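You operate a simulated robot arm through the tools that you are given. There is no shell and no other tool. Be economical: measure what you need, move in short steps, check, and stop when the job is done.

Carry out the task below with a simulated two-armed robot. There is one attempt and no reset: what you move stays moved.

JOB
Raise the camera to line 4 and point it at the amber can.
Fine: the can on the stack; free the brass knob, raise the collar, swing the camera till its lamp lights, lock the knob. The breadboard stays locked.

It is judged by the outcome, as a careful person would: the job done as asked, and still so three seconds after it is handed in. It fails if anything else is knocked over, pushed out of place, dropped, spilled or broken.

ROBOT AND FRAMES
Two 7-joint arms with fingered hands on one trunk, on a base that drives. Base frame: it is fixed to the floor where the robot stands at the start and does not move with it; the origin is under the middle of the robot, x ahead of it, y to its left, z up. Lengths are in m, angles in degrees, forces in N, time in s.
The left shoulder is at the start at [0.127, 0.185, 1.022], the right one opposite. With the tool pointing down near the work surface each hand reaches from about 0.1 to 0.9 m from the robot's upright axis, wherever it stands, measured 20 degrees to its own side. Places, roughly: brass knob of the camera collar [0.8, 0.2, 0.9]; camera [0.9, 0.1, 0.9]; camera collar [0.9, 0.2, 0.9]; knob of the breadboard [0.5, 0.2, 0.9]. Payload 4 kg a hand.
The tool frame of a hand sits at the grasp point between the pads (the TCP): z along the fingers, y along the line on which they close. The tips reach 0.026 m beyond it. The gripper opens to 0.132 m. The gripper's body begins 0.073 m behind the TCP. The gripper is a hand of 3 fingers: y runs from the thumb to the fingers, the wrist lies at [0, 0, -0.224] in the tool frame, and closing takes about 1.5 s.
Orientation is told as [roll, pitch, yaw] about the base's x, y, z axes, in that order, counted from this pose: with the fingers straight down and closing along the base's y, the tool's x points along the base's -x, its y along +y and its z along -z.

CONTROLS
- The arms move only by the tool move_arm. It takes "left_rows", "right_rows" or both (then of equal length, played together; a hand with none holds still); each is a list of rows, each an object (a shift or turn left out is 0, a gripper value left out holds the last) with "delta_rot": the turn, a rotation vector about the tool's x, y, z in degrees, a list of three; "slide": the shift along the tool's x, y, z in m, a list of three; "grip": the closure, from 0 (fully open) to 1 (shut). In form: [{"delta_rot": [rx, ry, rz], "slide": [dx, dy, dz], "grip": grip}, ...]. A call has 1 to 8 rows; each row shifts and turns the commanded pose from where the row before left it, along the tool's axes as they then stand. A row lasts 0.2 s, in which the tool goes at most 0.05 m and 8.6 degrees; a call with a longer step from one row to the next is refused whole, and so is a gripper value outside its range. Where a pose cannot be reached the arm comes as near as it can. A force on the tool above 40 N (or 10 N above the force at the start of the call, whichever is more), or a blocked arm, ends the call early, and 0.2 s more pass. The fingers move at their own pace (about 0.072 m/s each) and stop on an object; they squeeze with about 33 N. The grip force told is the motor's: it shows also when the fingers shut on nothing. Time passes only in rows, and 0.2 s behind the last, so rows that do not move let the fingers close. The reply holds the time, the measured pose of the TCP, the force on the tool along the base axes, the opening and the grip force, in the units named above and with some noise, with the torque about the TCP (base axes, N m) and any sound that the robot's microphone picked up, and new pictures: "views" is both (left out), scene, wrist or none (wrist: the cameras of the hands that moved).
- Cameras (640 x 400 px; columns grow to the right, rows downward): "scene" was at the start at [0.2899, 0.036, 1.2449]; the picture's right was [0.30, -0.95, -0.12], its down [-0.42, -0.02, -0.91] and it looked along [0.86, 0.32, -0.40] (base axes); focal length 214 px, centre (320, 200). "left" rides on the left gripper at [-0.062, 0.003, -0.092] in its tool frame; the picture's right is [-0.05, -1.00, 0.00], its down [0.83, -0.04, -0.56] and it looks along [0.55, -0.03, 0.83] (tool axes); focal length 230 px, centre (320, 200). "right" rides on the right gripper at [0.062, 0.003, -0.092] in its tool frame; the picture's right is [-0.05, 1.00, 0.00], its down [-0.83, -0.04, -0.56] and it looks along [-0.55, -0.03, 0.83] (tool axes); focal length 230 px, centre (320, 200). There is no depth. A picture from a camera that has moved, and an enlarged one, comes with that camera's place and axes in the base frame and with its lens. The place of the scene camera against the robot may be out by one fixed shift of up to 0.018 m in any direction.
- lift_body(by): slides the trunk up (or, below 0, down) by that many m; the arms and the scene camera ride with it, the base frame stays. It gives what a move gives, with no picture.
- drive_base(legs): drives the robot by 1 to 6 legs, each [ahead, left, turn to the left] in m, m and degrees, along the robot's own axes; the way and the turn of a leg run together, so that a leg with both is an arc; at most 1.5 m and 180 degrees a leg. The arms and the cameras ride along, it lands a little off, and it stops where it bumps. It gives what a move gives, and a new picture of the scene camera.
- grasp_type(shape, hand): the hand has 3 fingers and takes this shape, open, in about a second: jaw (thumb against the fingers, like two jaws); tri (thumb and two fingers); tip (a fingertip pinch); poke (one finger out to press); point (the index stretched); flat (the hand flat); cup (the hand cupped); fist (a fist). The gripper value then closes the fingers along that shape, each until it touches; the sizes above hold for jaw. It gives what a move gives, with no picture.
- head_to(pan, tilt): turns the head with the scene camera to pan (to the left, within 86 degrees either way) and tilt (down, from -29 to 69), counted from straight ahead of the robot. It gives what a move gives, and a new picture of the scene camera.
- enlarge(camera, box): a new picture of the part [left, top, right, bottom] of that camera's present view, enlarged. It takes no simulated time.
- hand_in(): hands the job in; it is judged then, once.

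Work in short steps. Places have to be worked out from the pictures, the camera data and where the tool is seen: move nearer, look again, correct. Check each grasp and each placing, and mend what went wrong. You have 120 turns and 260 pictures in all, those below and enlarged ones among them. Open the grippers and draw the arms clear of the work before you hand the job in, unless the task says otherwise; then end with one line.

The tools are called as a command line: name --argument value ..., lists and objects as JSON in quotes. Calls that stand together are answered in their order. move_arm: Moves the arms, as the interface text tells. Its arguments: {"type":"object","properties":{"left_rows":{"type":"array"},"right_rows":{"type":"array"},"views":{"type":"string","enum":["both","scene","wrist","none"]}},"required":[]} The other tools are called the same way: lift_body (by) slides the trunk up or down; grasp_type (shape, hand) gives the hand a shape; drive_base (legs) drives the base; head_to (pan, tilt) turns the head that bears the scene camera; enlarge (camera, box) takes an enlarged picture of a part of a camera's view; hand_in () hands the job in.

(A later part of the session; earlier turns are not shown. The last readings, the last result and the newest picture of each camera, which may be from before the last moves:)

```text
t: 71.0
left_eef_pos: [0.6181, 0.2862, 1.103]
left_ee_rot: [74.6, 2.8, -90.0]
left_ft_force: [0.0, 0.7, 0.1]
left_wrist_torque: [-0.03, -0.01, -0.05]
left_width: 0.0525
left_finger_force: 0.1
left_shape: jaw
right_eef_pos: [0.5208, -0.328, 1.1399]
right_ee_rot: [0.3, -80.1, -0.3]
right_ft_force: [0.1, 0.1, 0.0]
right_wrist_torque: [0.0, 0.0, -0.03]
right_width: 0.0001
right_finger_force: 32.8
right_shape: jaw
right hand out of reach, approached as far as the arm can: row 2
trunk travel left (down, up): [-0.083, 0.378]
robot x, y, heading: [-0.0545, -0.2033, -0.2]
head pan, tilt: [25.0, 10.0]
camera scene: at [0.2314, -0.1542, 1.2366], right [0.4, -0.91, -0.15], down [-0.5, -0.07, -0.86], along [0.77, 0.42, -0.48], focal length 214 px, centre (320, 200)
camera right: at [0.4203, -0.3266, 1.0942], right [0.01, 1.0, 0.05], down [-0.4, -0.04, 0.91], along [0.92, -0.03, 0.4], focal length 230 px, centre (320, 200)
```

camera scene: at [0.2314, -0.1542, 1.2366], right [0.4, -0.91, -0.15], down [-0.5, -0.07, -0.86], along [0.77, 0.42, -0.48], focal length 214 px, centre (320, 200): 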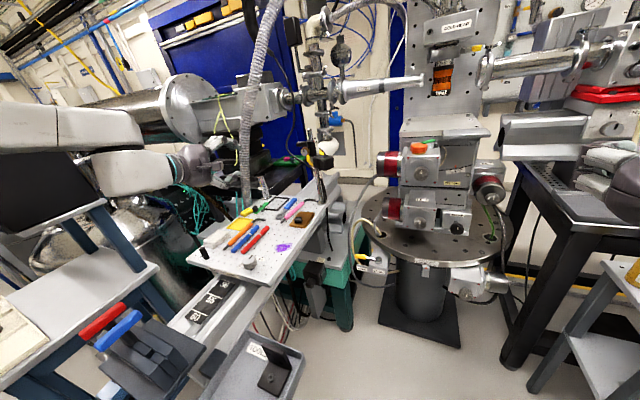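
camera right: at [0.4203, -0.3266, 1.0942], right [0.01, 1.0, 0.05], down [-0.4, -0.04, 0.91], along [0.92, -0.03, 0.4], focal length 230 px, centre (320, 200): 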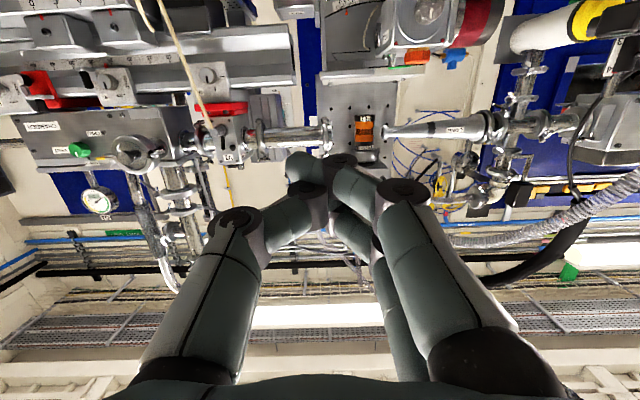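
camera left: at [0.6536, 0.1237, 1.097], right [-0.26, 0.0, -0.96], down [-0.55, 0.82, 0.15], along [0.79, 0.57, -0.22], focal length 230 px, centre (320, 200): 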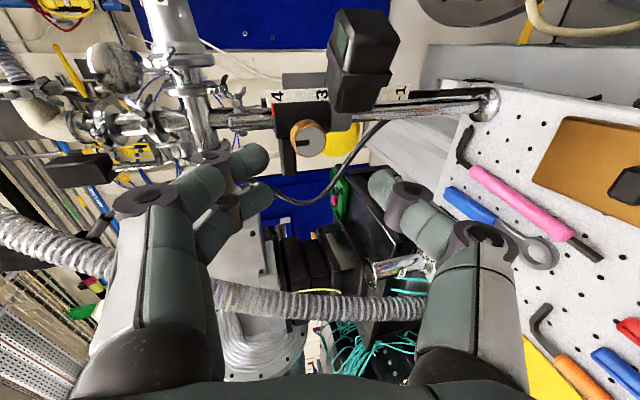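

Right hand is nearly level. I bring it forward-left and lower toward the camera's right side, staying clear of it.

move_arm --right_rows '[{"slide": [0.011, 0.038, 0.024]}, {"slide": [0.011, 0.038, 0.024]}, {"slide": [0.011, 0.038, 0.024]}, {"slide": [0.011, 0.038, 0.024]}, {"slide": [0.011, 0.038, 0.024]}, {"slide": [0.011, 0.038, 0.024]}, {"slide": [0.011, 0.038, 0.024]}, {"slide": [0.011, 0.03, 0.02]}]' --views "scene"

enlarge --camera "scene" --box '[260, 110, 420, 250]'

```text
t: 72.8
left_eef_pos: [0.6178, 0.2871, 1.1053]
left_ee_rot: [74.7, 2.8, -89.9]
left_ft_force: [-0.8, -0.3, 0.2]
left_wrist_torque: [0.0, -0.03, 0.01]
left_width: 0.0526
left_finger_force: 0.0
left_shape: jaw
right_eef_pos: [0.6939, -0.0289, 1.0245]
right_ee_rot: [0.2, -80.1, -0.2]
right_ft_force: [0.1, 0.5, -0.6]
right_wrist_torque: [-0.04, -0.02, -0.03]
right_width: 0.0
right_finger_force: 33.2
right_shape: jaw
trunk travel left (down, up): [-0.083, 0.378]
robot x, y, heading: [-0.0585, -0.202, 0.1]
head pan, tilt: [25.0, 10.0]
camera scene: at [0.2306, -0.1545, 1.2369], right [0.4, -0.91, -0.15], down [-0.5, -0.07, -0.86], along [0.77, 0.42, -0.48], focal length 214 px, centre (320, 200)
```

scene: 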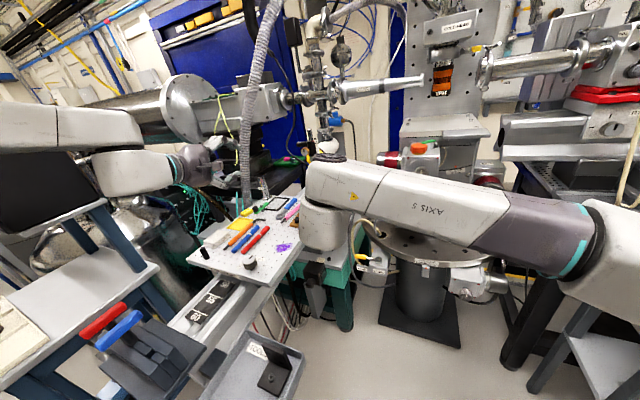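

```text
2.86 times, centred on (340, 180) of scene
camera zoom: at [0.2306, -0.1545, 1.2369], right [0.4, -0.91, -0.15], down [-0.5, -0.07, -0.86], along [0.77, 0.42, -0.48], focal length 613 px, centre (263, 257)
```

zoom: 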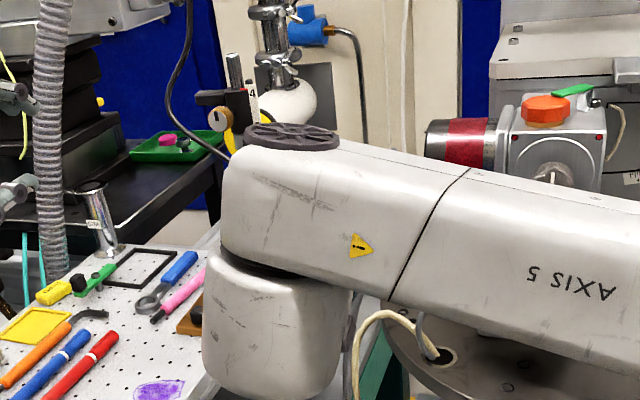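

The right forearm hides the camera from the head. I turn the right hand to point more to the left (yaw +40°), which moves its wrist to the right.

move_arm --right_rows '[{"delta_rot": [-8, 0, 1.4]}, {"delta_rot": [-8, 0, 1.4]}, {"delta_rot": [-8, 0, 1.4]}, {"delta_rot": [-8, 0, 1.4]}, {"delta_rot": [-8, 0, 1.4]}]' --views "both"

enlarge --camera "scene" --box '[260, 110, 420, 250]'

```text
t: 74.0
left_eef_pos: [0.6184, 0.2851, 1.1061]
left_ee_rot: [74.7, 2.9, -89.9]
left_ft_force: [0.8, -0.5, 0.7]
left_wrist_torque: [-0.01, 0.03, 0.02]
left_width: 0.0524
left_finger_force: 0.1
left_shape: jaw
right_eef_pos: [0.6922, -0.0342, 1.0247]
right_ee_rot: [68.3, -76.1, -28.7]
right_ft_force: [0.0, -0.2, 0.3]
right_wrist_torque: [0.01, 0.0, 0.0]
right_width: 0.0
right_finger_force: 32.7
right_shape: jaw
trunk travel left (down, up): [-0.083, 0.378]
robot x, y, heading: [-0.0535, -0.203, 0.2]
head pan, tilt: [25.0, 10.0]
camera scene: at [0.2309, -0.156, 1.2369], right [0.4, -0.91, -0.15], down [-0.5, -0.07, -0.86], along [0.77, 0.42, -0.48], focal length 214 px, centre (320, 200)
camera right: at [0.6082, -0.0853, 0.9738], right [-0.6, 0.75, 0.27], down [-0.22, -0.49, 0.85], along [0.77, 0.45, 0.46], focal length 230 px, centre (320, 200)
```

scene: 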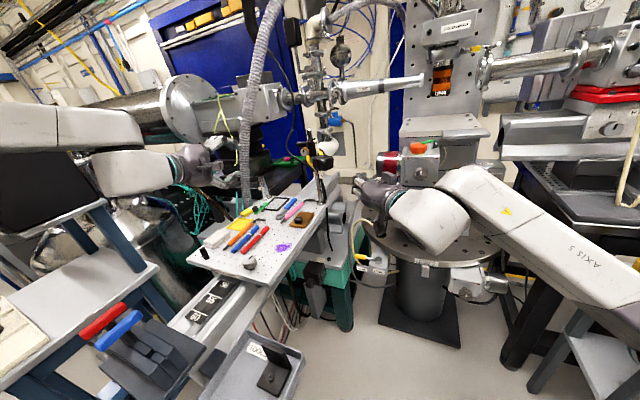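
right: 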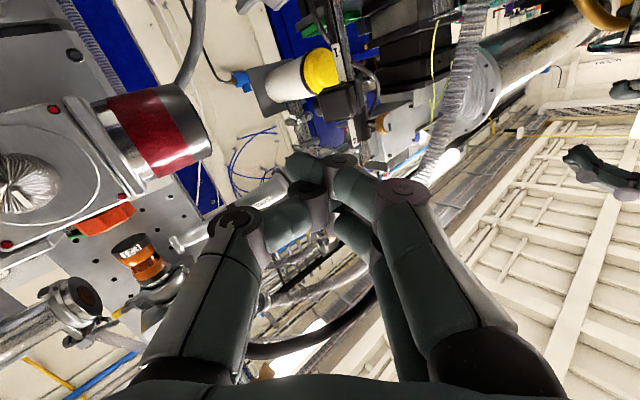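

```text
2.86 times, centred on (340, 180) of scene
camera zoom: at [0.2309, -0.156, 1.2369], right [0.4, -0.91, -0.15], down [-0.5, -0.07, -0.86], along [0.77, 0.42, -0.48], focal length 613 px, centre (263, 257)
```

zoom: 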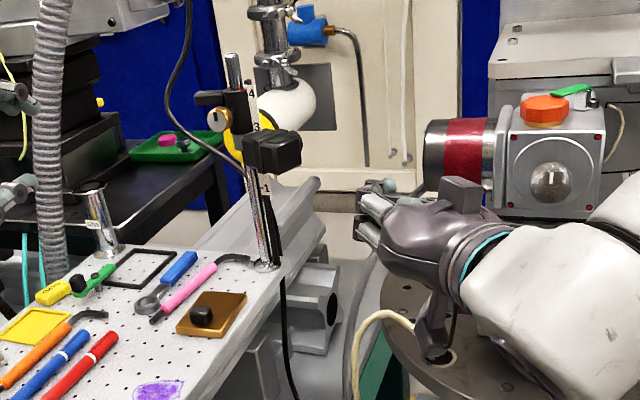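

The right hand is well placed, with the camera in clear view. Now the left hand: I roll it 42° further (so that thumb and fingers straddle the knob diagonally, clear of the camera below).

move_arm --left_rows '[{"delta_rot": [0, 0, 8.5]}, {"delta_rot": [0, 0, 8.5]}, {"delta_rot": [0, 0, 8.5]}, {"delta_rot": [0, 0, 8.5]}, {"delta_rot": [0, 0, 8]}]' --views "wrist"

```text
t: 75.2
left_eef_pos: [0.6179, 0.285, 1.1057]
left_ee_rot: [68.8, 43.2, -103.9]
left_ft_force: [0.4, -0.1, 0.6]
left_wrist_torque: [0.02, 0.03, -0.01]
left_width: 0.0522
left_finger_force: 0.1
left_shape: jaw
right_eef_pos: [0.6921, -0.034, 1.0258]
right_ee_rot: [67.8, -76.2, -28.3]
right_ft_force: [-0.3, -0.1, 0.5]
right_wrist_torque: [-0.01, 0.01, -0.02]
right_width: 0.0001
right_finger_force: 32.5
right_shape: jaw
trunk travel left (down, up): [-0.083, 0.378]
robot x, y, heading: [-0.0536, -0.2033, -0.1]
head pan, tilt: [25.0, 10.0]
camera left: at [0.5181, 0.2393, 1.0906], right [-0.21, 0.67, -0.72], down [-0.4, 0.61, 0.68], along [0.89, 0.43, 0.14], focal length 230 px, centre (320, 200)
```

left: 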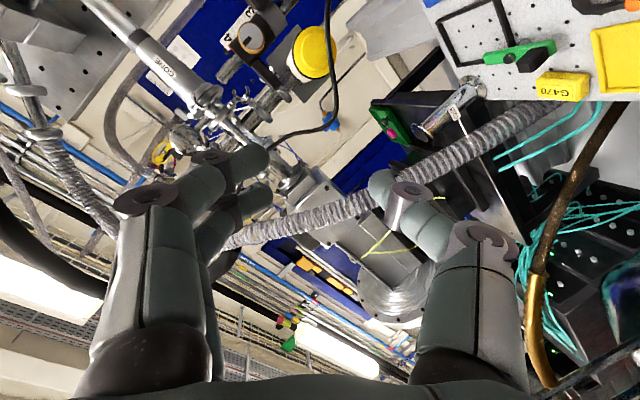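

move_arm --left_rows '[{"slide": [-0.018, 0.0174, 0.032]}, {"slide": [-0.018, 0.0174, 0.032]}, {"slide": [-0.018, 0.0174, 0.032]}, {"slide": [-0.018, 0.0174, 0.032]}, {}]' --views "both"

enlarge --camera "scene" --box '[260, 110, 420, 230]'

```text
t: 76.4
left_eef_pos: [0.7441, 0.1856, 1.0714]
left_ee_rot: [69.1, 43.1, -103.7]
left_ft_force: [-0.5, 0.5, 0.9]
left_wrist_torque: [-0.02, 0.0, -0.03]
left_width: 0.0524
left_finger_force: 0.1
left_shape: jaw
right_eef_pos: [0.6913, -0.0341, 1.0271]
right_ee_rot: [67.9, -76.2, -28.3]
right_ft_force: [-0.2, -0.3, -0.6]
right_wrist_torque: [-0.03, 0.0, -0.01]
right_width: 0.0001
right_finger_force: 33.2
right_shape: jaw
trunk travel left (down, up): [-0.083, 0.378]
robot x, y, heading: [-0.0556, -0.2021, -0.1]
head pan, tilt: [25.0, 10.0]
camera scene: at [0.2291, -0.1551, 1.2376], right [0.4, -0.91, -0.15], down [-0.5, -0.07, -0.87], along [0.77, 0.42, -0.48], focal length 214 px, centre (320, 200)
camera left: at [0.6445, 0.1394, 1.0559], right [-0.21, 0.67, -0.72], down [-0.4, 0.61, 0.68], along [0.89, 0.43, 0.14], focal length 230 px, centre (320, 200)
```

scene: 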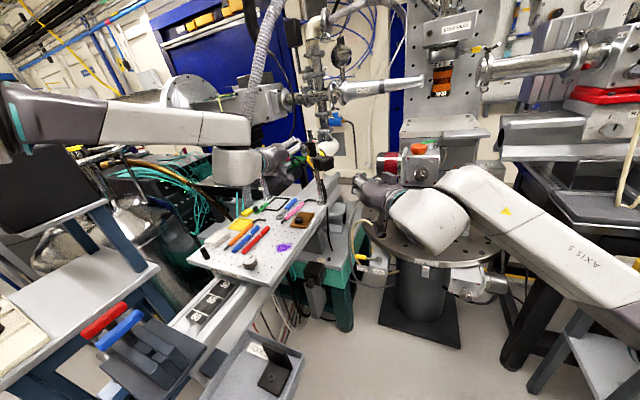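
left: 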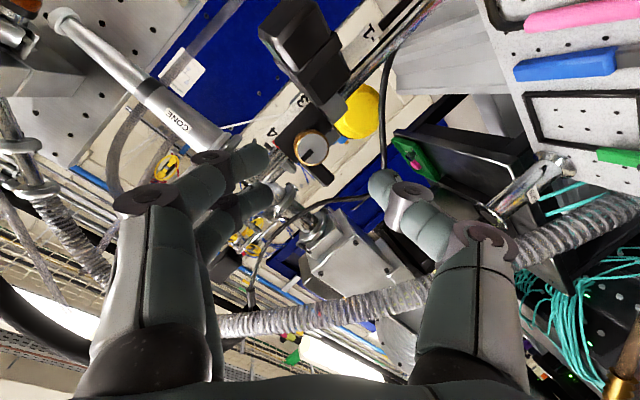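

```text
3.33 times, centred on (340, 170) of scene
camera zoom: at [0.2291, -0.1551, 1.2376], right [0.4, -0.91, -0.15], down [-0.5, -0.07, -0.87], along [0.77, 0.42, -0.48], focal length 715 px, centre (253, 300)
```

zoom: 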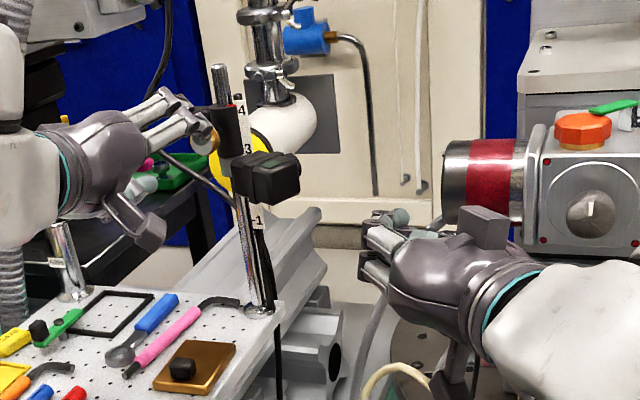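

move_arm --left_rows '[{"slide": [0.002, 0, 0.017]}, {"slide": [0.002, 0, 0.016]}, {"slide": [0.0, 0, 0.016]}, {}]' --views "wrist"

enlarge --camera "left" --box '[200, 80, 420, 240]'

```text
t: 77.4
left_eef_pos: [0.7906, 0.1894, 1.0599]
left_ee_rot: [68.9, 43.1, -103.9]
left_ft_force: [-0.3, 0.1, -0.5]
left_wrist_torque: [0.02, 0.03, -0.01]
left_width: 0.0526
left_finger_force: 0.1
left_shape: jaw
right_eef_pos: [0.6915, -0.0338, 1.0256]
right_ee_rot: [67.8, -76.1, -28.4]
right_ft_force: [1.3, 0.6, 0.5]
right_wrist_torque: [0.03, -0.01, 0.05]
right_width: 0.0002
right_finger_force: 33.0
right_shape: jaw
trunk travel left (down, up): [-0.083, 0.378]
robot x, y, heading: [-0.0549, -0.204, 0.4]
head pan, tilt: [25.0, 10.0]
camera left: at [0.6913, 0.1435, 1.045], right [-0.21, 0.67, -0.72], down [-0.4, 0.61, 0.68], along [0.89, 0.43, 0.14], focal length 230 px, centre (320, 200)
```

left: 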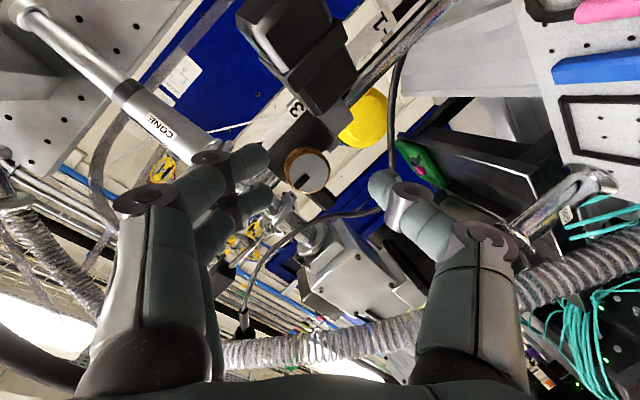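

```text
2.50 times, centred on (310, 160) of left
camera zoom: at [0.6913, 0.1435, 1.045], right [-0.21, 0.67, -0.72], down [-0.4, 0.61, 0.68], along [0.89, 0.43, 0.14], focal length 575 px, centre (345, 300)
```

zoom: 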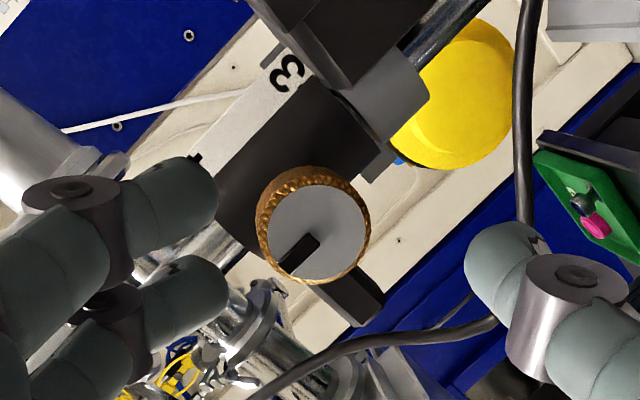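

Knob is at [0.83, 0.191, 1.058]; the hand needs 11 mm more height. I correct and advance onto it.

move_arm --left_rows '[{"slide": [0.007, 0.008, -0.003]}, {"slide": [0, 0, 0.011]}, {"slide": [0, 0, 0.011]}, {"slide": [0, 0, 0.011]}, {}]' --views "wrist"

enlarge --camera "left" --box '[200, 80, 420, 240]'

```text
t: 78.6
left_eef_pos: [0.8215, 0.1912, 1.0619]
left_ee_rot: [68.9, 43.0, -103.8]
left_ft_force: [0.5, 0.1, -0.1]
left_wrist_torque: [0.01, -0.01, 0.01]
left_width: 0.0527
left_finger_force: 0.1
left_shape: jaw
right_eef_pos: [0.6925, -0.0334, 1.0255]
right_ee_rot: [67.8, -76.1, -28.3]
right_ft_force: [-0.1, 0.2, -0.3]
right_wrist_torque: [0.02, 0.01, -0.02]
right_width: 0.0001
right_finger_force: 32.5
right_shape: jaw
trunk travel left (down, up): [-0.083, 0.378]
robot x, y, heading: [-0.0559, -0.2001, 0.1]
head pan, tilt: [25.0, 10.0]
camera left: at [0.7226, 0.145, 1.0468], right [-0.21, 0.67, -0.72], down [-0.4, 0.61, 0.68], along [0.89, 0.43, 0.14], focal length 230 px, centre (320, 200)
```

left: 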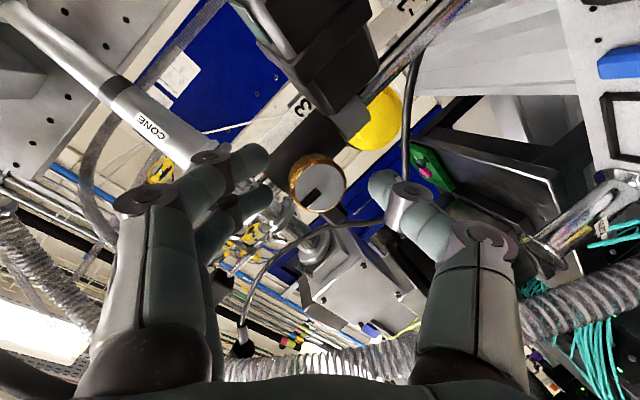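

```text
2.50 times, centred on (310, 160) of left
camera zoom: at [0.7226, 0.145, 1.0468], right [-0.21, 0.67, -0.72], down [-0.4, 0.61, 0.68], along [0.89, 0.43, 0.14], focal length 575 px, centre (345, 300)
```

zoom: 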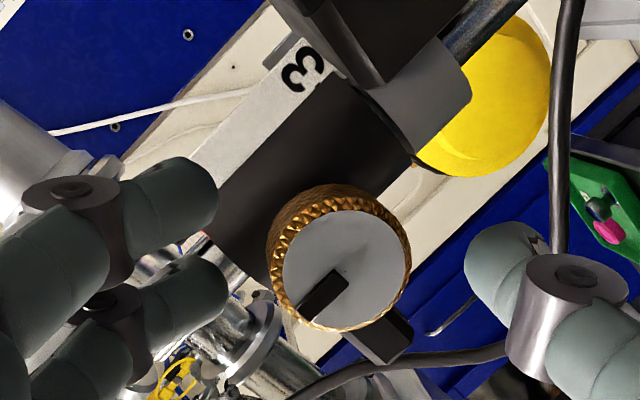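

Same in-hand placement as the first good grasp. I close on the knob.

move_arm --left_rows '[{"grip": 0.75}, {"grip": 1.0}, {}, {}, {}, {}]' --views "wrist"

enlarge --camera "left" --box '[200, 80, 420, 240]'

```text
t: 80.0
left_eef_pos: [0.8222, 0.191, 1.0607]
left_ee_rot: [68.8, 43.0, -103.8]
left_ft_force: [8.4, 3.5, 1.2]
left_wrist_torque: [0.02, 0.1, 0.16]
left_width: 0.014
left_finger_force: 32.9
left_shape: jaw
right_eef_pos: [0.6937, -0.034, 1.0249]
right_ee_rot: [67.5, -76.1, -28.2]
right_ft_force: [0.2, -0.2, -0.4]
right_wrist_torque: [0.01, -0.02, -0.01]
right_width: 0.0002
right_finger_force: 32.8
right_shape: jaw
trunk travel left (down, up): [-0.083, 0.378]
robot x, y, heading: [-0.0529, -0.2029, 0.0]
head pan, tilt: [25.0, 10.0]
camera left: at [0.7239, 0.1458, 1.0458], right [-0.21, 0.67, -0.72], down [-0.4, 0.61, 0.68], along [0.89, 0.43, 0.14], focal length 230 px, centre (320, 200)
```

left: 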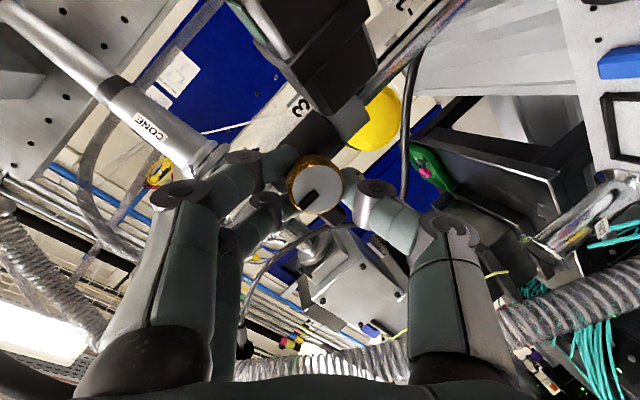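

```text
2.50 times, centred on (310, 160) of left
camera zoom: at [0.7239, 0.1458, 1.0458], right [-0.21, 0.67, -0.72], down [-0.4, 0.61, 0.68], along [0.89, 0.43, 0.14], focal length 575 px, centre (345, 300)
```

zoom: 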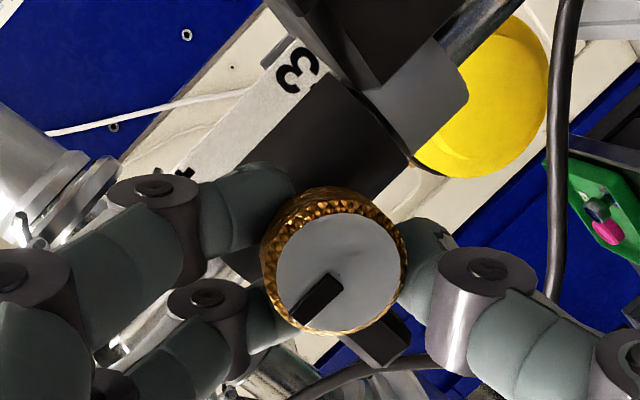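

Firm. Turning counter-clockwise in stages.

move_arm --left_rows '[{"delta_rot": [-1.25, -1.66, -7.6]}, {"delta_rot": [-1.25, -1.66, -7.6]}, {"delta_rot": [-1.25, -1.66, -7.6]}, {"delta_rot": [-1.25, -1.66, -7.6]}, {"delta_rot": [-1.25, -1.66, -7.6]}, {}]' --views "none"

move_arm --left_rows '[{"delta_rot": [-1.25, -1.66, -7.6]}, {"delta_rot": [-1.25, -1.66, -7.6]}, {"delta_rot": [-1.25, -1.66, -7.6]}, {}]' --views "wrist"

enlarge --camera "left" --box '[200, 60, 440, 240]'

```text
t: 81.4
left_eef_pos: [0.823, 0.1919, 1.0566]
left_ee_rot: [76.6, 4.1, -100.1]
left_ft_force: [11.6, 9.6, -4.9]
left_wrist_torque: [0.03, 0.2, 0.15]
left_width: 0.0134
left_finger_force: 32.9
left_shape: jaw
right_eef_pos: [0.6941, -0.0326, 1.0232]
right_ee_rot: [67.2, -76.0, -27.8]
right_ft_force: [0.2, 0.2, 0.0]
right_wrist_torque: [0.03, 0.02, -0.02]
right_width: 0.0
right_finger_force: 33.0
right_shape: jaw
trunk travel left (down, up): [-0.083, 0.378]
robot x, y, heading: [-0.0537, -0.2007, 0.2]
head pan, tilt: [25.0, 10.0]
```

```text
t: 82.4
left_eef_pos: [0.8253, 0.1922, 1.0566]
left_ee_rot: [80.4, -19.3, -100.7]
left_ft_force: [4.7, 9.1, -16.0]
left_wrist_torque: [0.04, 0.43, 0.0]
left_width: 0.0132
left_finger_force: 33.3
left_shape: jaw
right_eef_pos: [0.6956, -0.0329, 1.0227]
right_ee_rot: [67.1, -76.1, -27.4]
right_ft_force: [0.2, -0.3, 0.3]
right_wrist_torque: [-0.02, 0.01, 0.01]
right_width: 0.0
right_finger_force: 32.3
right_shape: jaw
trunk travel left (down, up): [-0.083, 0.378]
robot x, y, heading: [-0.0564, -0.2032, 0.2]
head pan, tilt: [25.0, 10.0]
camera left: at [0.7257, 0.1596, 1.0946], right [-0.23, -0.34, -0.91], down [-0.4, 0.89, -0.23], along [0.89, 0.31, -0.34], focal length 230 px, centre (320, 200)
```

left: 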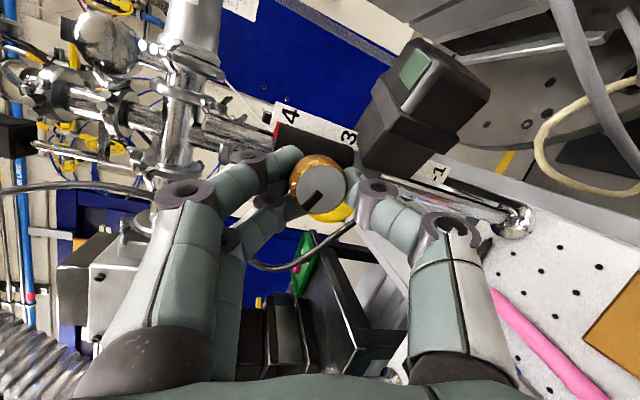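

```text
2.22 times, centred on (320, 150) of left
camera zoom: at [0.7257, 0.1596, 1.0946], right [-0.23, -0.34, -0.91], down [-0.4, 0.89, -0.23], along [0.89, 0.31, -0.34], focal length 511 px, centre (320, 311)
```

zoom: 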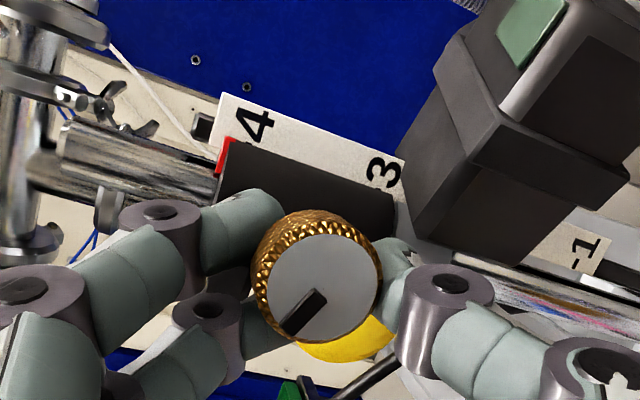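

move_arm --left_rows '[{"delta_rot": [-1.25, -1.66, -7.6]}, {"delta_rot": [-1.25, -1.66, -7.6]}, {"delta_rot": [-1.25, -1.66, -7.6]}, {"delta_rot": [-0.6, -0.8, -3.8]}, {}]' --views "both"

enlarge --camera "left" --box '[200, 60, 440, 240]'

enlarge --camera "scene" --box '[290, 110, 390, 200]'

```text
t: 83.6
left_eef_pos: [0.8239, 0.1891, 1.0553]
left_ee_rot: [85.6, -46.4, -102.6]
left_ft_force: [17.7, 15.9, -26.1]
left_wrist_torque: [0.09, 0.5, 0.05]
left_width: 0.0132
left_finger_force: 33.2
left_shape: jaw
left hand out of reach, approached as far as the arm can: row 3, 4
right_eef_pos: [0.6979, -0.0301, 1.021]
right_ee_rot: [66.4, -75.9, -26.9]
right_ft_force: [-0.1, 0.1, 0.5]
right_wrist_torque: [-0.01, 0.0, 0.02]
right_width: 0.0001
right_finger_force: 33.1
right_shape: jaw
trunk travel left (down, up): [-0.083, 0.378]
robot x, y, heading: [-0.054, -0.2041, -0.2]
head pan, tilt: [25.0, 10.0]
camera scene: at [0.2373, -0.1513, 1.235], right [0.4, -0.91, -0.15], down [-0.5, -0.08, -0.86], along [0.77, 0.42, -0.49], focal length 214 px, centre (320, 200)
camera left: at [0.7268, 0.1773, 1.1071], right [-0.24, -0.72, -0.65], down [-0.42, 0.68, -0.6], along [0.88, 0.13, -0.47], focal length 230 px, centre (320, 200)
```

scene: 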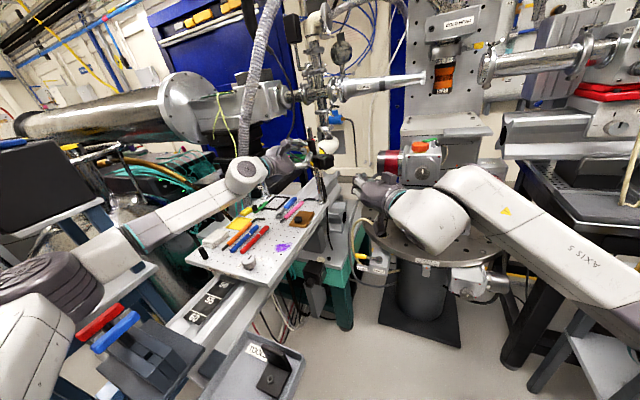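
left: 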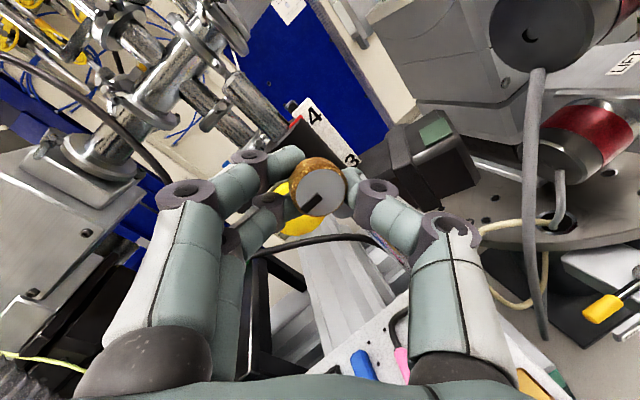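

```text
2.22 times, centred on (320, 150) of left
camera zoom: at [0.7268, 0.1773, 1.1071], right [-0.24, -0.72, -0.65], down [-0.42, 0.68, -0.6], along [0.88, 0.13, -0.47], focal length 511 px, centre (320, 311)
```

zoom: 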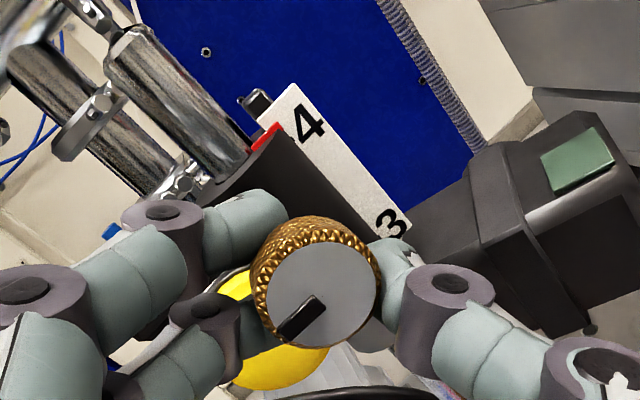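

```text
4.44 times, centred on (340, 155) of scene
camera zoom: at [0.2373, -0.1513, 1.235], right [0.4, -0.91, -0.15], down [-0.5, -0.08, -0.86], along [0.77, 0.42, -0.49], focal length 953 px, centre (231, 400)
```

zoom: 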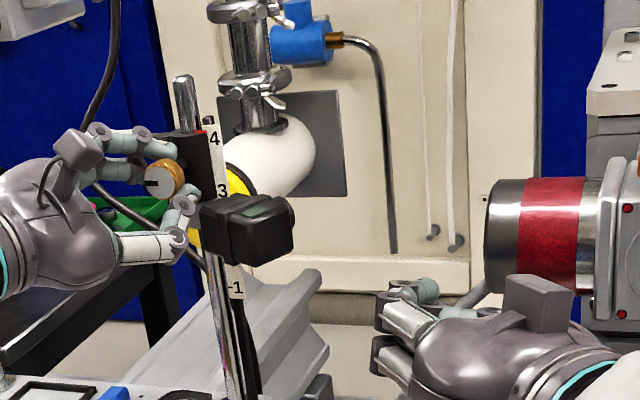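

The mark now points left (≈free). Upward force is high since my commanded height is above the knob; I lower the command by 4 mm, which also trims toward line 4.

move_arm --left_rows '[{"slide": [0.003, -0.0026, 0]}, {}]' --views "none"

enlarge --camera "left" --box '[260, 80, 360, 160]'

```text
t: 84.2
left_eef_pos: [0.8236, 0.1895, 1.0544]
left_ee_rot: [85.8, -46.5, -102.5]
left_ft_force: [22.7, 18.8, -21.0]
left_wrist_torque: [0.1, 0.41, 0.12]
left_width: 0.013
left_finger_force: 33.1
left_shape: jaw
right_eef_pos: [0.6972, -0.0312, 1.0198]
right_ee_rot: [66.4, -75.9, -26.9]
right_ft_force: [0.7, 0.1, -0.3]
right_wrist_torque: [-0.05, 0.01, -0.02]
right_width: 0.0
right_finger_force: 32.7
right_shape: jaw
trunk travel left (down, up): [-0.083, 0.378]
robot x, y, heading: [-0.0528, -0.2032, 0.0]
head pan, tilt: [25.0, 10.0]
```

```text
5.00 times, centred on (310, 120) of left
camera zoom: at [0.7262, 0.1766, 1.1062], right [-0.24, -0.72, -0.65], down [-0.42, 0.68, -0.6], along [0.88, 0.13, -0.46], focal length 1150 px, centre (370, 600)
```

zoom: 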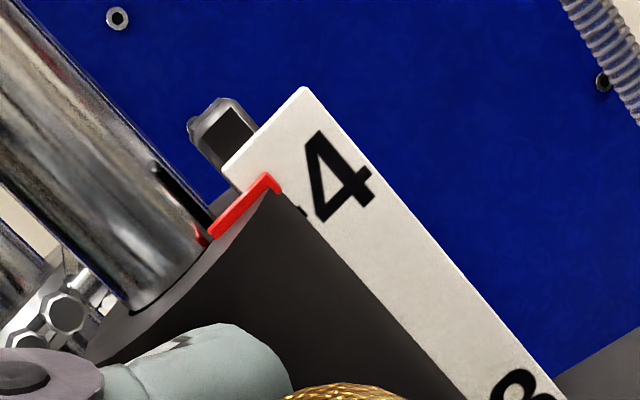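

The tick for line 4 is visible ~5.5 mm below the pointer. I ease the tool along the measured forces (+x, +y) and down 6 mm.

move_arm --left_rows '[{"slide": [0.0034, -0.0005, 0.0012]}, {"slide": [0.0034, -0.0005, 0.0012]}, {}]' --views "none"

enlarge --camera "left" --box '[260, 80, 360, 160]'

```text
t: 85.0
left_eef_pos: [0.8249, 0.1853, 1.0504]
left_ee_rot: [85.6, -46.4, -102.6]
left_ft_force: [22.3, 18.9, -22.0]
left_wrist_torque: [-0.13, 0.68, 0.23]
left_width: 0.0125
left_finger_force: 32.4
left_shape: jaw
left hand out of reach, approached as far as the arm can: row 1, 2
right_eef_pos: [0.6982, -0.0321, 1.0203]
right_ee_rot: [66.4, -75.9, -26.8]
right_ft_force: [0.7, -0.4, -0.9]
right_wrist_torque: [-0.02, 0.0, 0.01]
right_width: 0.0
right_finger_force: 32.6
right_shape: jaw
trunk travel left (down, up): [-0.083, 0.378]
robot x, y, heading: [-0.0534, -0.2009, 0.1]
head pan, tilt: [25.0, 10.0]
```

```text
5.00 times, centred on (310, 120) of left
camera zoom: at [0.7273, 0.1726, 1.1037], right [-0.24, -0.72, -0.65], down [-0.42, 0.68, -0.6], along [0.88, 0.13, -0.46], focal length 1150 px, centre (370, 600)
```

zoom: 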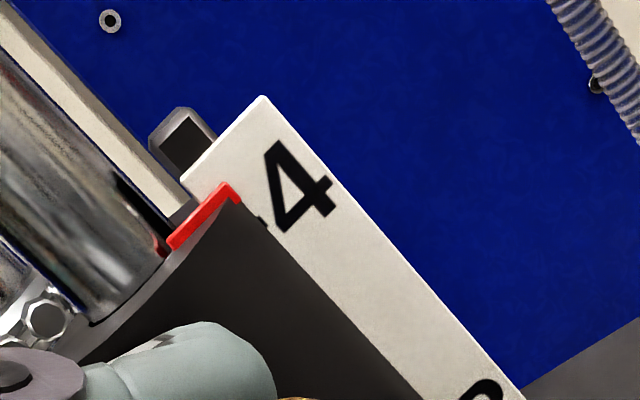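

The left arm is at a joint limit from this stand. I turn the knob back to locked, then will restand ~0.09 m further right, where the turn went freely before.

move_arm --left_rows '[{"delta_rot": [1.07, 1.9, 7.6]}, {"delta_rot": [1.07, 1.9, 7.6]}, {"delta_rot": [1.07, 1.9, 7.6]}, {"delta_rot": [1.07, 1.9, 7.6]}, {"delta_rot": [1.07, 1.9, 7.6]}, {}]' --views "none"

move_arm --left_rows '[{"delta_rot": [1.07, 1.9, 7.6]}, {"delta_rot": [1.07, 1.9, 7.6]}, {"delta_rot": [1.07, 1.9, 7.6]}, {}]' --views "wrist"

enlarge --camera "left" --box '[200, 60, 440, 240]'

```text
t: 86.1
left_eef_pos: [0.8232, 0.1898, 1.0525]
left_ee_rot: [79.2, -14.9, -98.5]
left_ft_force: [28.3, 11.8, -7.8]
left_wrist_torque: [-0.04, 0.48, 0.16]
left_width: 0.0114
left_finger_force: 33.5
left_shape: jaw
right_eef_pos: [0.6973, -0.0344, 1.0225]
right_ee_rot: [67.3, -75.9, -27.8]
right_ft_force: [0.1, -0.2, 1.5]
right_wrist_torque: [0.03, 0.0, -0.02]
right_width: 0.0001
right_finger_force: 32.8
right_shape: jaw
trunk travel left (down, up): [-0.083, 0.378]
robot x, y, heading: [-0.0539, -0.2013, -0.1]
head pan, tilt: [25.0, 10.0]
stopped in row 5 (left hand): the force on the tool passed its limit at 47 N (the readings are from after the stop); the commanded pose is now the measured one
```

```text
t: 86.8
left_eef_pos: [0.8247, 0.1903, 1.053]
left_ee_rot: [76.7, 4.7, -97.7]
left_ft_force: [27.1, 9.0, -6.0]
left_wrist_torque: [-0.05, 0.43, 0.19]
left_width: 0.0114
left_finger_force: 32.8
left_shape: jaw
right_eef_pos: [0.6974, -0.034, 1.0215]
right_ee_rot: [67.2, -75.9, -27.6]
right_ft_force: [-0.3, 0.9, 0.7]
right_wrist_torque: [0.02, 0.02, 0.03]
right_width: 0.0002
right_finger_force: 33.4
right_shape: jaw
trunk travel left (down, up): [-0.083, 0.378]
robot x, y, heading: [-0.0538, -0.2016, 0.2]
head pan, tilt: [25.0, 10.0]
stopped in row 3 (left hand): the force on the tool passed its limit at 42 N (the readings are from after the stop); the commanded pose is now the measured one
camera left: at [0.7273, 0.1415, 1.0733], right [-0.23, 0.06, -0.97], down [-0.44, 0.89, 0.15], along [0.87, 0.46, -0.18], focal length 230 px, centre (320, 200)
```

left: 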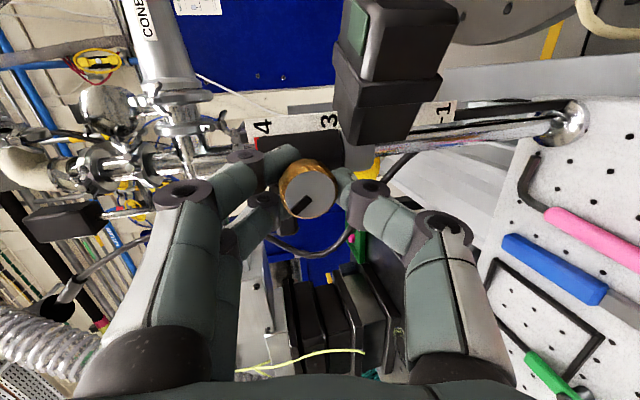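

```text
2.22 times, centred on (320, 150) of left
camera zoom: at [0.7273, 0.1415, 1.0733], right [-0.23, 0.06, -0.97], down [-0.44, 0.89, 0.15], along [0.87, 0.46, -0.18], focal length 511 px, centre (320, 311)
```

zoom: 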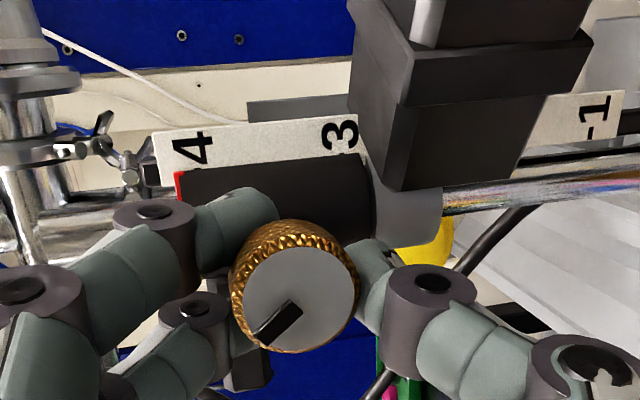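

Mark is ~40° short of locked. I relieve the pull (4 mm forward) and continue clockwise.

move_arm --left_rows '[{"slide": [0, 0, 0.004]}, {"delta_rot": [1.07, 1.9, 7.6]}, {"delta_rot": [1.07, 1.9, 7.6]}, {"delta_rot": [1.07, 1.9, 7.6]}, {"delta_rot": [1.07, 1.9, 7.6]}, {"delta_rot": [1.07, 1.9, 7.6]}, {}]' --views "wrist"

enlarge --camera "left" --box '[200, 60, 440, 240]'

```text
t: 88.4
left_eef_pos: [0.8256, 0.1919, 1.0583]
left_ee_rot: [70.8, 43.9, -99.2]
left_ft_force: [20.3, 20.0, 4.2]
left_wrist_torque: [-0.15, 0.27, 0.51]
left_width: 0.0111
left_finger_force: 32.8
left_shape: jaw
right_eef_pos: [0.6946, -0.0303, 1.0236]
right_ee_rot: [66.9, -76.1, -27.4]
right_ft_force: [0.6, 0.1, -0.5]
right_wrist_torque: [0.02, -0.01, 0.0]
right_width: 0.0002
right_finger_force: 32.9
right_shape: jaw
trunk travel left (down, up): [-0.083, 0.378]
robot x, y, heading: [-0.0535, -0.2015, -0.0]
head pan, tilt: [25.0, 10.0]
camera left: at [0.7289, 0.14, 1.0395], right [-0.23, 0.66, -0.72], down [-0.45, 0.58, 0.68], along [0.86, 0.48, 0.17], focal length 230 px, centre (320, 200)
```

left: 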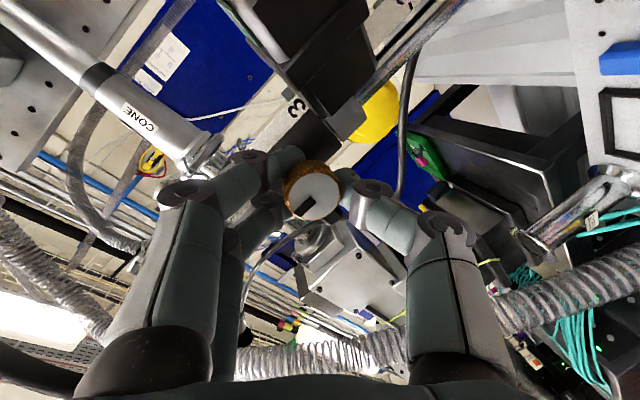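

```text
2.22 times, centred on (320, 150) of left
camera zoom: at [0.7289, 0.14, 1.0395], right [-0.23, 0.66, -0.72], down [-0.45, 0.58, 0.68], along [0.86, 0.48, 0.17], focal length 511 px, centre (320, 311)
```

zoom: 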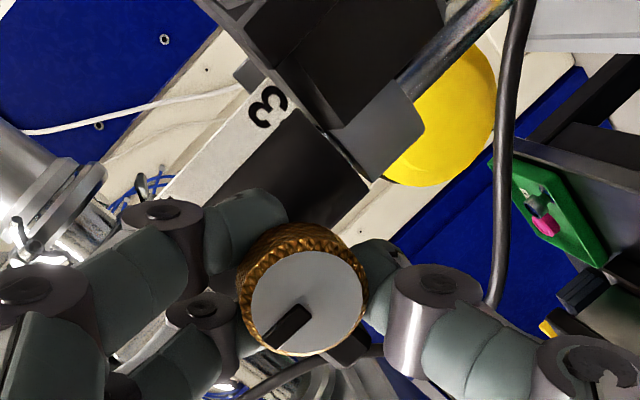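

Back at the locked angle. I tighten a little more and then press down slightly to confirm it holds before releasing.

move_arm --left_rows '[{"delta_rot": [1.07, 1.9, 7.6]}, {"slide": [-0.003, -0.0034, 0.0]}, {}]' --views "none"

```text
t: 89.4
left_eef_pos: [0.8247, 0.1933, 1.0582]
left_ee_rot: [69.5, 51.7, -99.8]
left_ft_force: [15.2, 6.9, 2.2]
left_wrist_torque: [-0.24, 0.25, 0.36]
left_width: 0.0111
left_finger_force: 32.7
left_shape: jaw
right_eef_pos: [0.6959, -0.0324, 1.0229]
right_ee_rot: [67.3, -76.0, -27.9]
right_ft_force: [0.1, -0.4, 1.0]
right_wrist_torque: [0.01, -0.03, 0.03]
right_width: 0.0002
right_finger_force: 33.0
right_shape: jaw
trunk travel left (down, up): [-0.083, 0.378]
robot x, y, heading: [-0.0512, -0.203, 0.0]
head pan, tilt: [25.0, 10.0]
stopped in row 3 (left hand): the force on the tool passed its limit at 40 N (the readings are from after the stop); the commanded pose is now the measured one
```

The hand carries no weight now, so the collar is held. I open and back away.

move_arm --left_rows '[{"grip": 0.6}, {}, {}, {}, {"slide": [0, 0, -0.03]}, {"slide": [0, 0, -0.04]}, {"slide": [0, 0, -0.04]}, {}]' --views "none"

enlarge --camera "scene" --box '[290, 110, 390, 200]'

```text
t: 91.2
left_eef_pos: [0.7154, 0.1766, 1.0784]
left_ee_rot: [69.3, 51.7, -100.0]
left_ft_force: [0.4, 1.0, -0.4]
left_wrist_torque: [-0.01, -0.02, 0.02]
left_width: 0.0523
left_finger_force: 0.1
left_shape: jaw
right_eef_pos: [0.6942, -0.0331, 1.0241]
right_ee_rot: [67.6, -76.0, -28.2]
right_ft_force: [0.1, 1.0, 0.7]
right_wrist_torque: [-0.01, 0.02, -0.03]
right_width: 0.0001
right_finger_force: 33.2
right_shape: jaw
trunk travel left (down, up): [-0.083, 0.378]
robot x, y, heading: [-0.0538, -0.1979, -0.0]
head pan, tilt: [25.0, 10.0]
```

```text
4.44 times, centred on (340, 155) of scene
camera zoom: at [0.2323, -0.1551, 1.2366], right [0.4, -0.91, -0.15], down [-0.5, -0.07, -0.86], along [0.77, 0.42, -0.48], focal length 953 px, centre (231, 400)
```

zoom: 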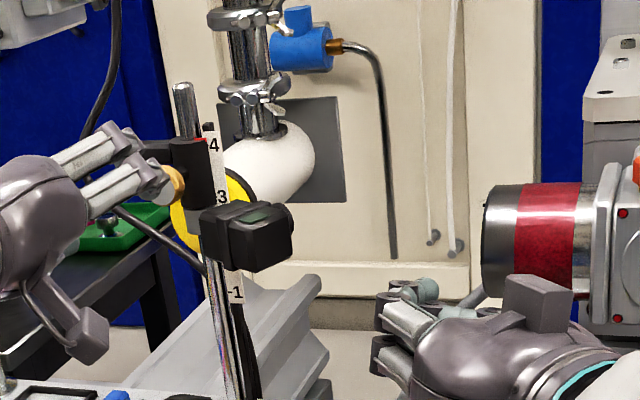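

The collar stays put. I drive 0.09 m to the right and roll the left hand back to a moderate 25° diagonal.

drive_base --legs '[[0, -0.09, 0]]'

move_arm --left_rows '[{"delta_rot": [0, 0, -8.5]}, {"delta_rot": [0, 0, -8.5]}, {"delta_rot": [0, 0, -8.5]}, {}]' --views "both"

```text
t: 92.3
left_eef_pos: [0.7148, 0.0879, 1.0816]
left_ee_rot: [69.5, 51.8, -100.0]
left_ft_force: [0.3, -0.8, -0.1]
left_wrist_torque: [0.04, 0.04, 0.05]
left_width: 0.0523
left_finger_force: 0.1
left_shape: jaw
right_eef_pos: [0.6928, -0.1234, 1.0253]
right_ee_rot: [68.1, -76.1, -28.5]
right_ft_force: [-0.2, -0.7, -0.5]
right_wrist_torque: [-0.03, 0.01, -0.01]
right_width: 0.0001
right_finger_force: 33.3
right_shape: jaw
trunk travel left (down, up): [-0.083, 0.378]
robot x, y, heading: [-0.0515, -0.2894, 0.1]
head pan, tilt: [25.0, 10.0]
camera scene: at [0.2312, -0.2448, 1.2371], right [0.4, -0.91, -0.15], down [-0.5, -0.07, -0.86], along [0.77, 0.42, -0.48], focal length 214 px, centre (320, 200)
```

scene: 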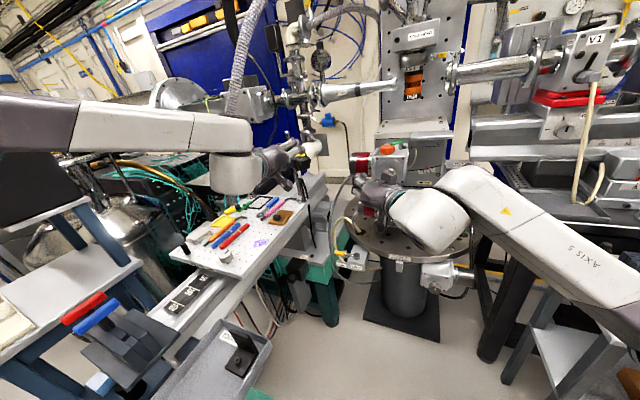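

```text
t: 93.3
left_eef_pos: [0.7144, 0.0902, 1.0814]
left_ee_rot: [75.9, 27.2, -90.0]
left_ft_force: [0.0, -0.1, -0.1]
left_wrist_torque: [0.02, 0.03, 0.01]
left_width: 0.0525
left_finger_force: 0.1
left_shape: jaw
right_eef_pos: [0.6939, -0.1209, 1.0253]
right_ee_rot: [67.9, -76.1, -28.3]
right_ft_force: [-0.1, -0.2, 0.2]
right_wrist_torque: [-0.02, 0.0, 0.02]
right_width: 0.0
right_finger_force: 33.3
right_shape: jaw
trunk travel left (down, up): [-0.083, 0.378]
robot x, y, heading: [-0.0533, -0.2896, 0.1]
head pan, tilt: [25.0, 10.0]
camera scene: at [0.2311, -0.2439, 1.2371], right [0.4, -0.91, -0.15], down [-0.5, -0.07, -0.86], along [0.77, 0.42, -0.48], focal length 214 px, centre (320, 200)
camera left: at [0.6254, 0.024, 1.076], right [-0.24, 0.4, -0.88], down [-0.55, 0.7, 0.46], along [0.8, 0.6, 0.05], focal length 230 px, centre (320, 200)
```

scene: 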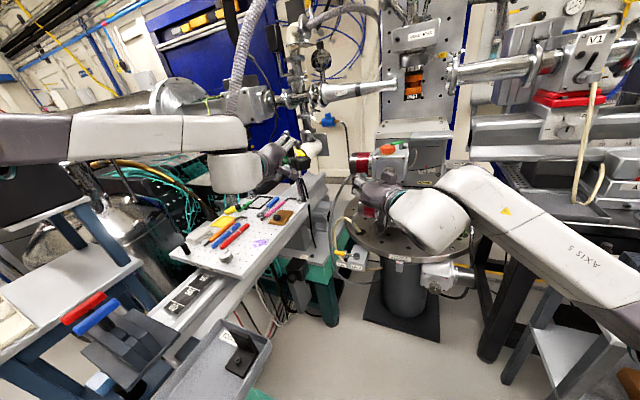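
left: 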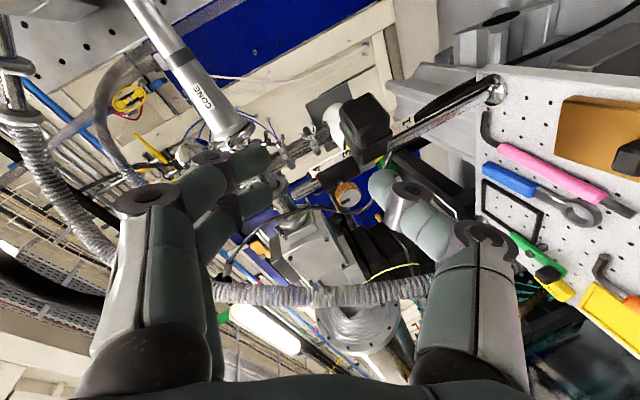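

move_arm --left_rows '[{"slide": [0.028, -0.012, 0.015]}, {"slide": [0.028, -0.012, 0.015]}, {"slide": [0.028, -0.012, 0.02]}, {"delta_rot": [-2.5, -5.3, 1.3]}, {}]' --views "wrist"

enlarge --camera "left" --box '[200, 60, 440, 240]'

```text
t: 94.5
left_eef_pos: [0.7552, 0.1855, 1.0778]
left_ee_rot: [75.5, 27.3, -96.3]
left_ft_force: [-0.1, 0.6, -0.4]
left_wrist_torque: [0.01, 0.0, -0.01]
left_width: 0.0521
left_finger_force: 0.2
left_shape: jaw
right_eef_pos: [0.6939, -0.1214, 1.0253]
right_ee_rot: [67.7, -76.1, -28.3]
right_ft_force: [0.3, 0.3, -0.2]
right_wrist_torque: [-0.02, 0.0, -0.02]
right_width: 0.0002
right_finger_force: 33.4
right_shape: jaw
trunk travel left (down, up): [-0.083, 0.378]
robot x, y, heading: [-0.0548, -0.288, 0.2]
head pan, tilt: [25.0, 10.0]
camera left: at [0.6595, 0.13, 1.0725], right [-0.2, 0.42, -0.88], down [-0.47, 0.75, 0.47], along [0.86, 0.51, 0.04], focal length 230 px, centre (320, 200)
```

left: 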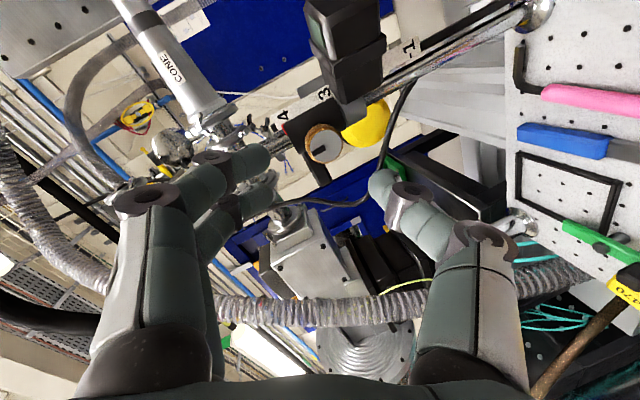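

```text
2.22 times, centred on (320, 150) of left
camera zoom: at [0.6595, 0.13, 1.0725], right [-0.2, 0.42, -0.88], down [-0.47, 0.75, 0.47], along [0.86, 0.51, 0.04], focal length 511 px, centre (320, 311)
```

zoom: 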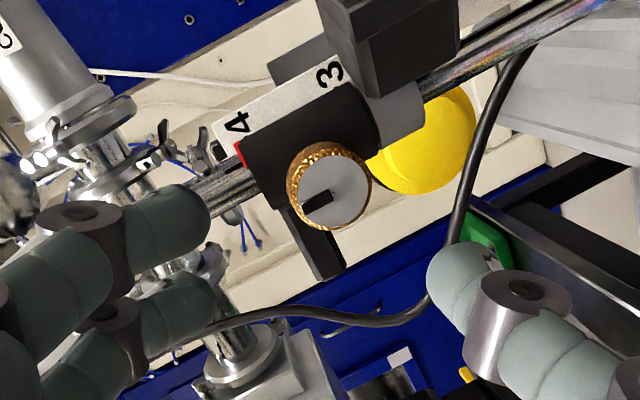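

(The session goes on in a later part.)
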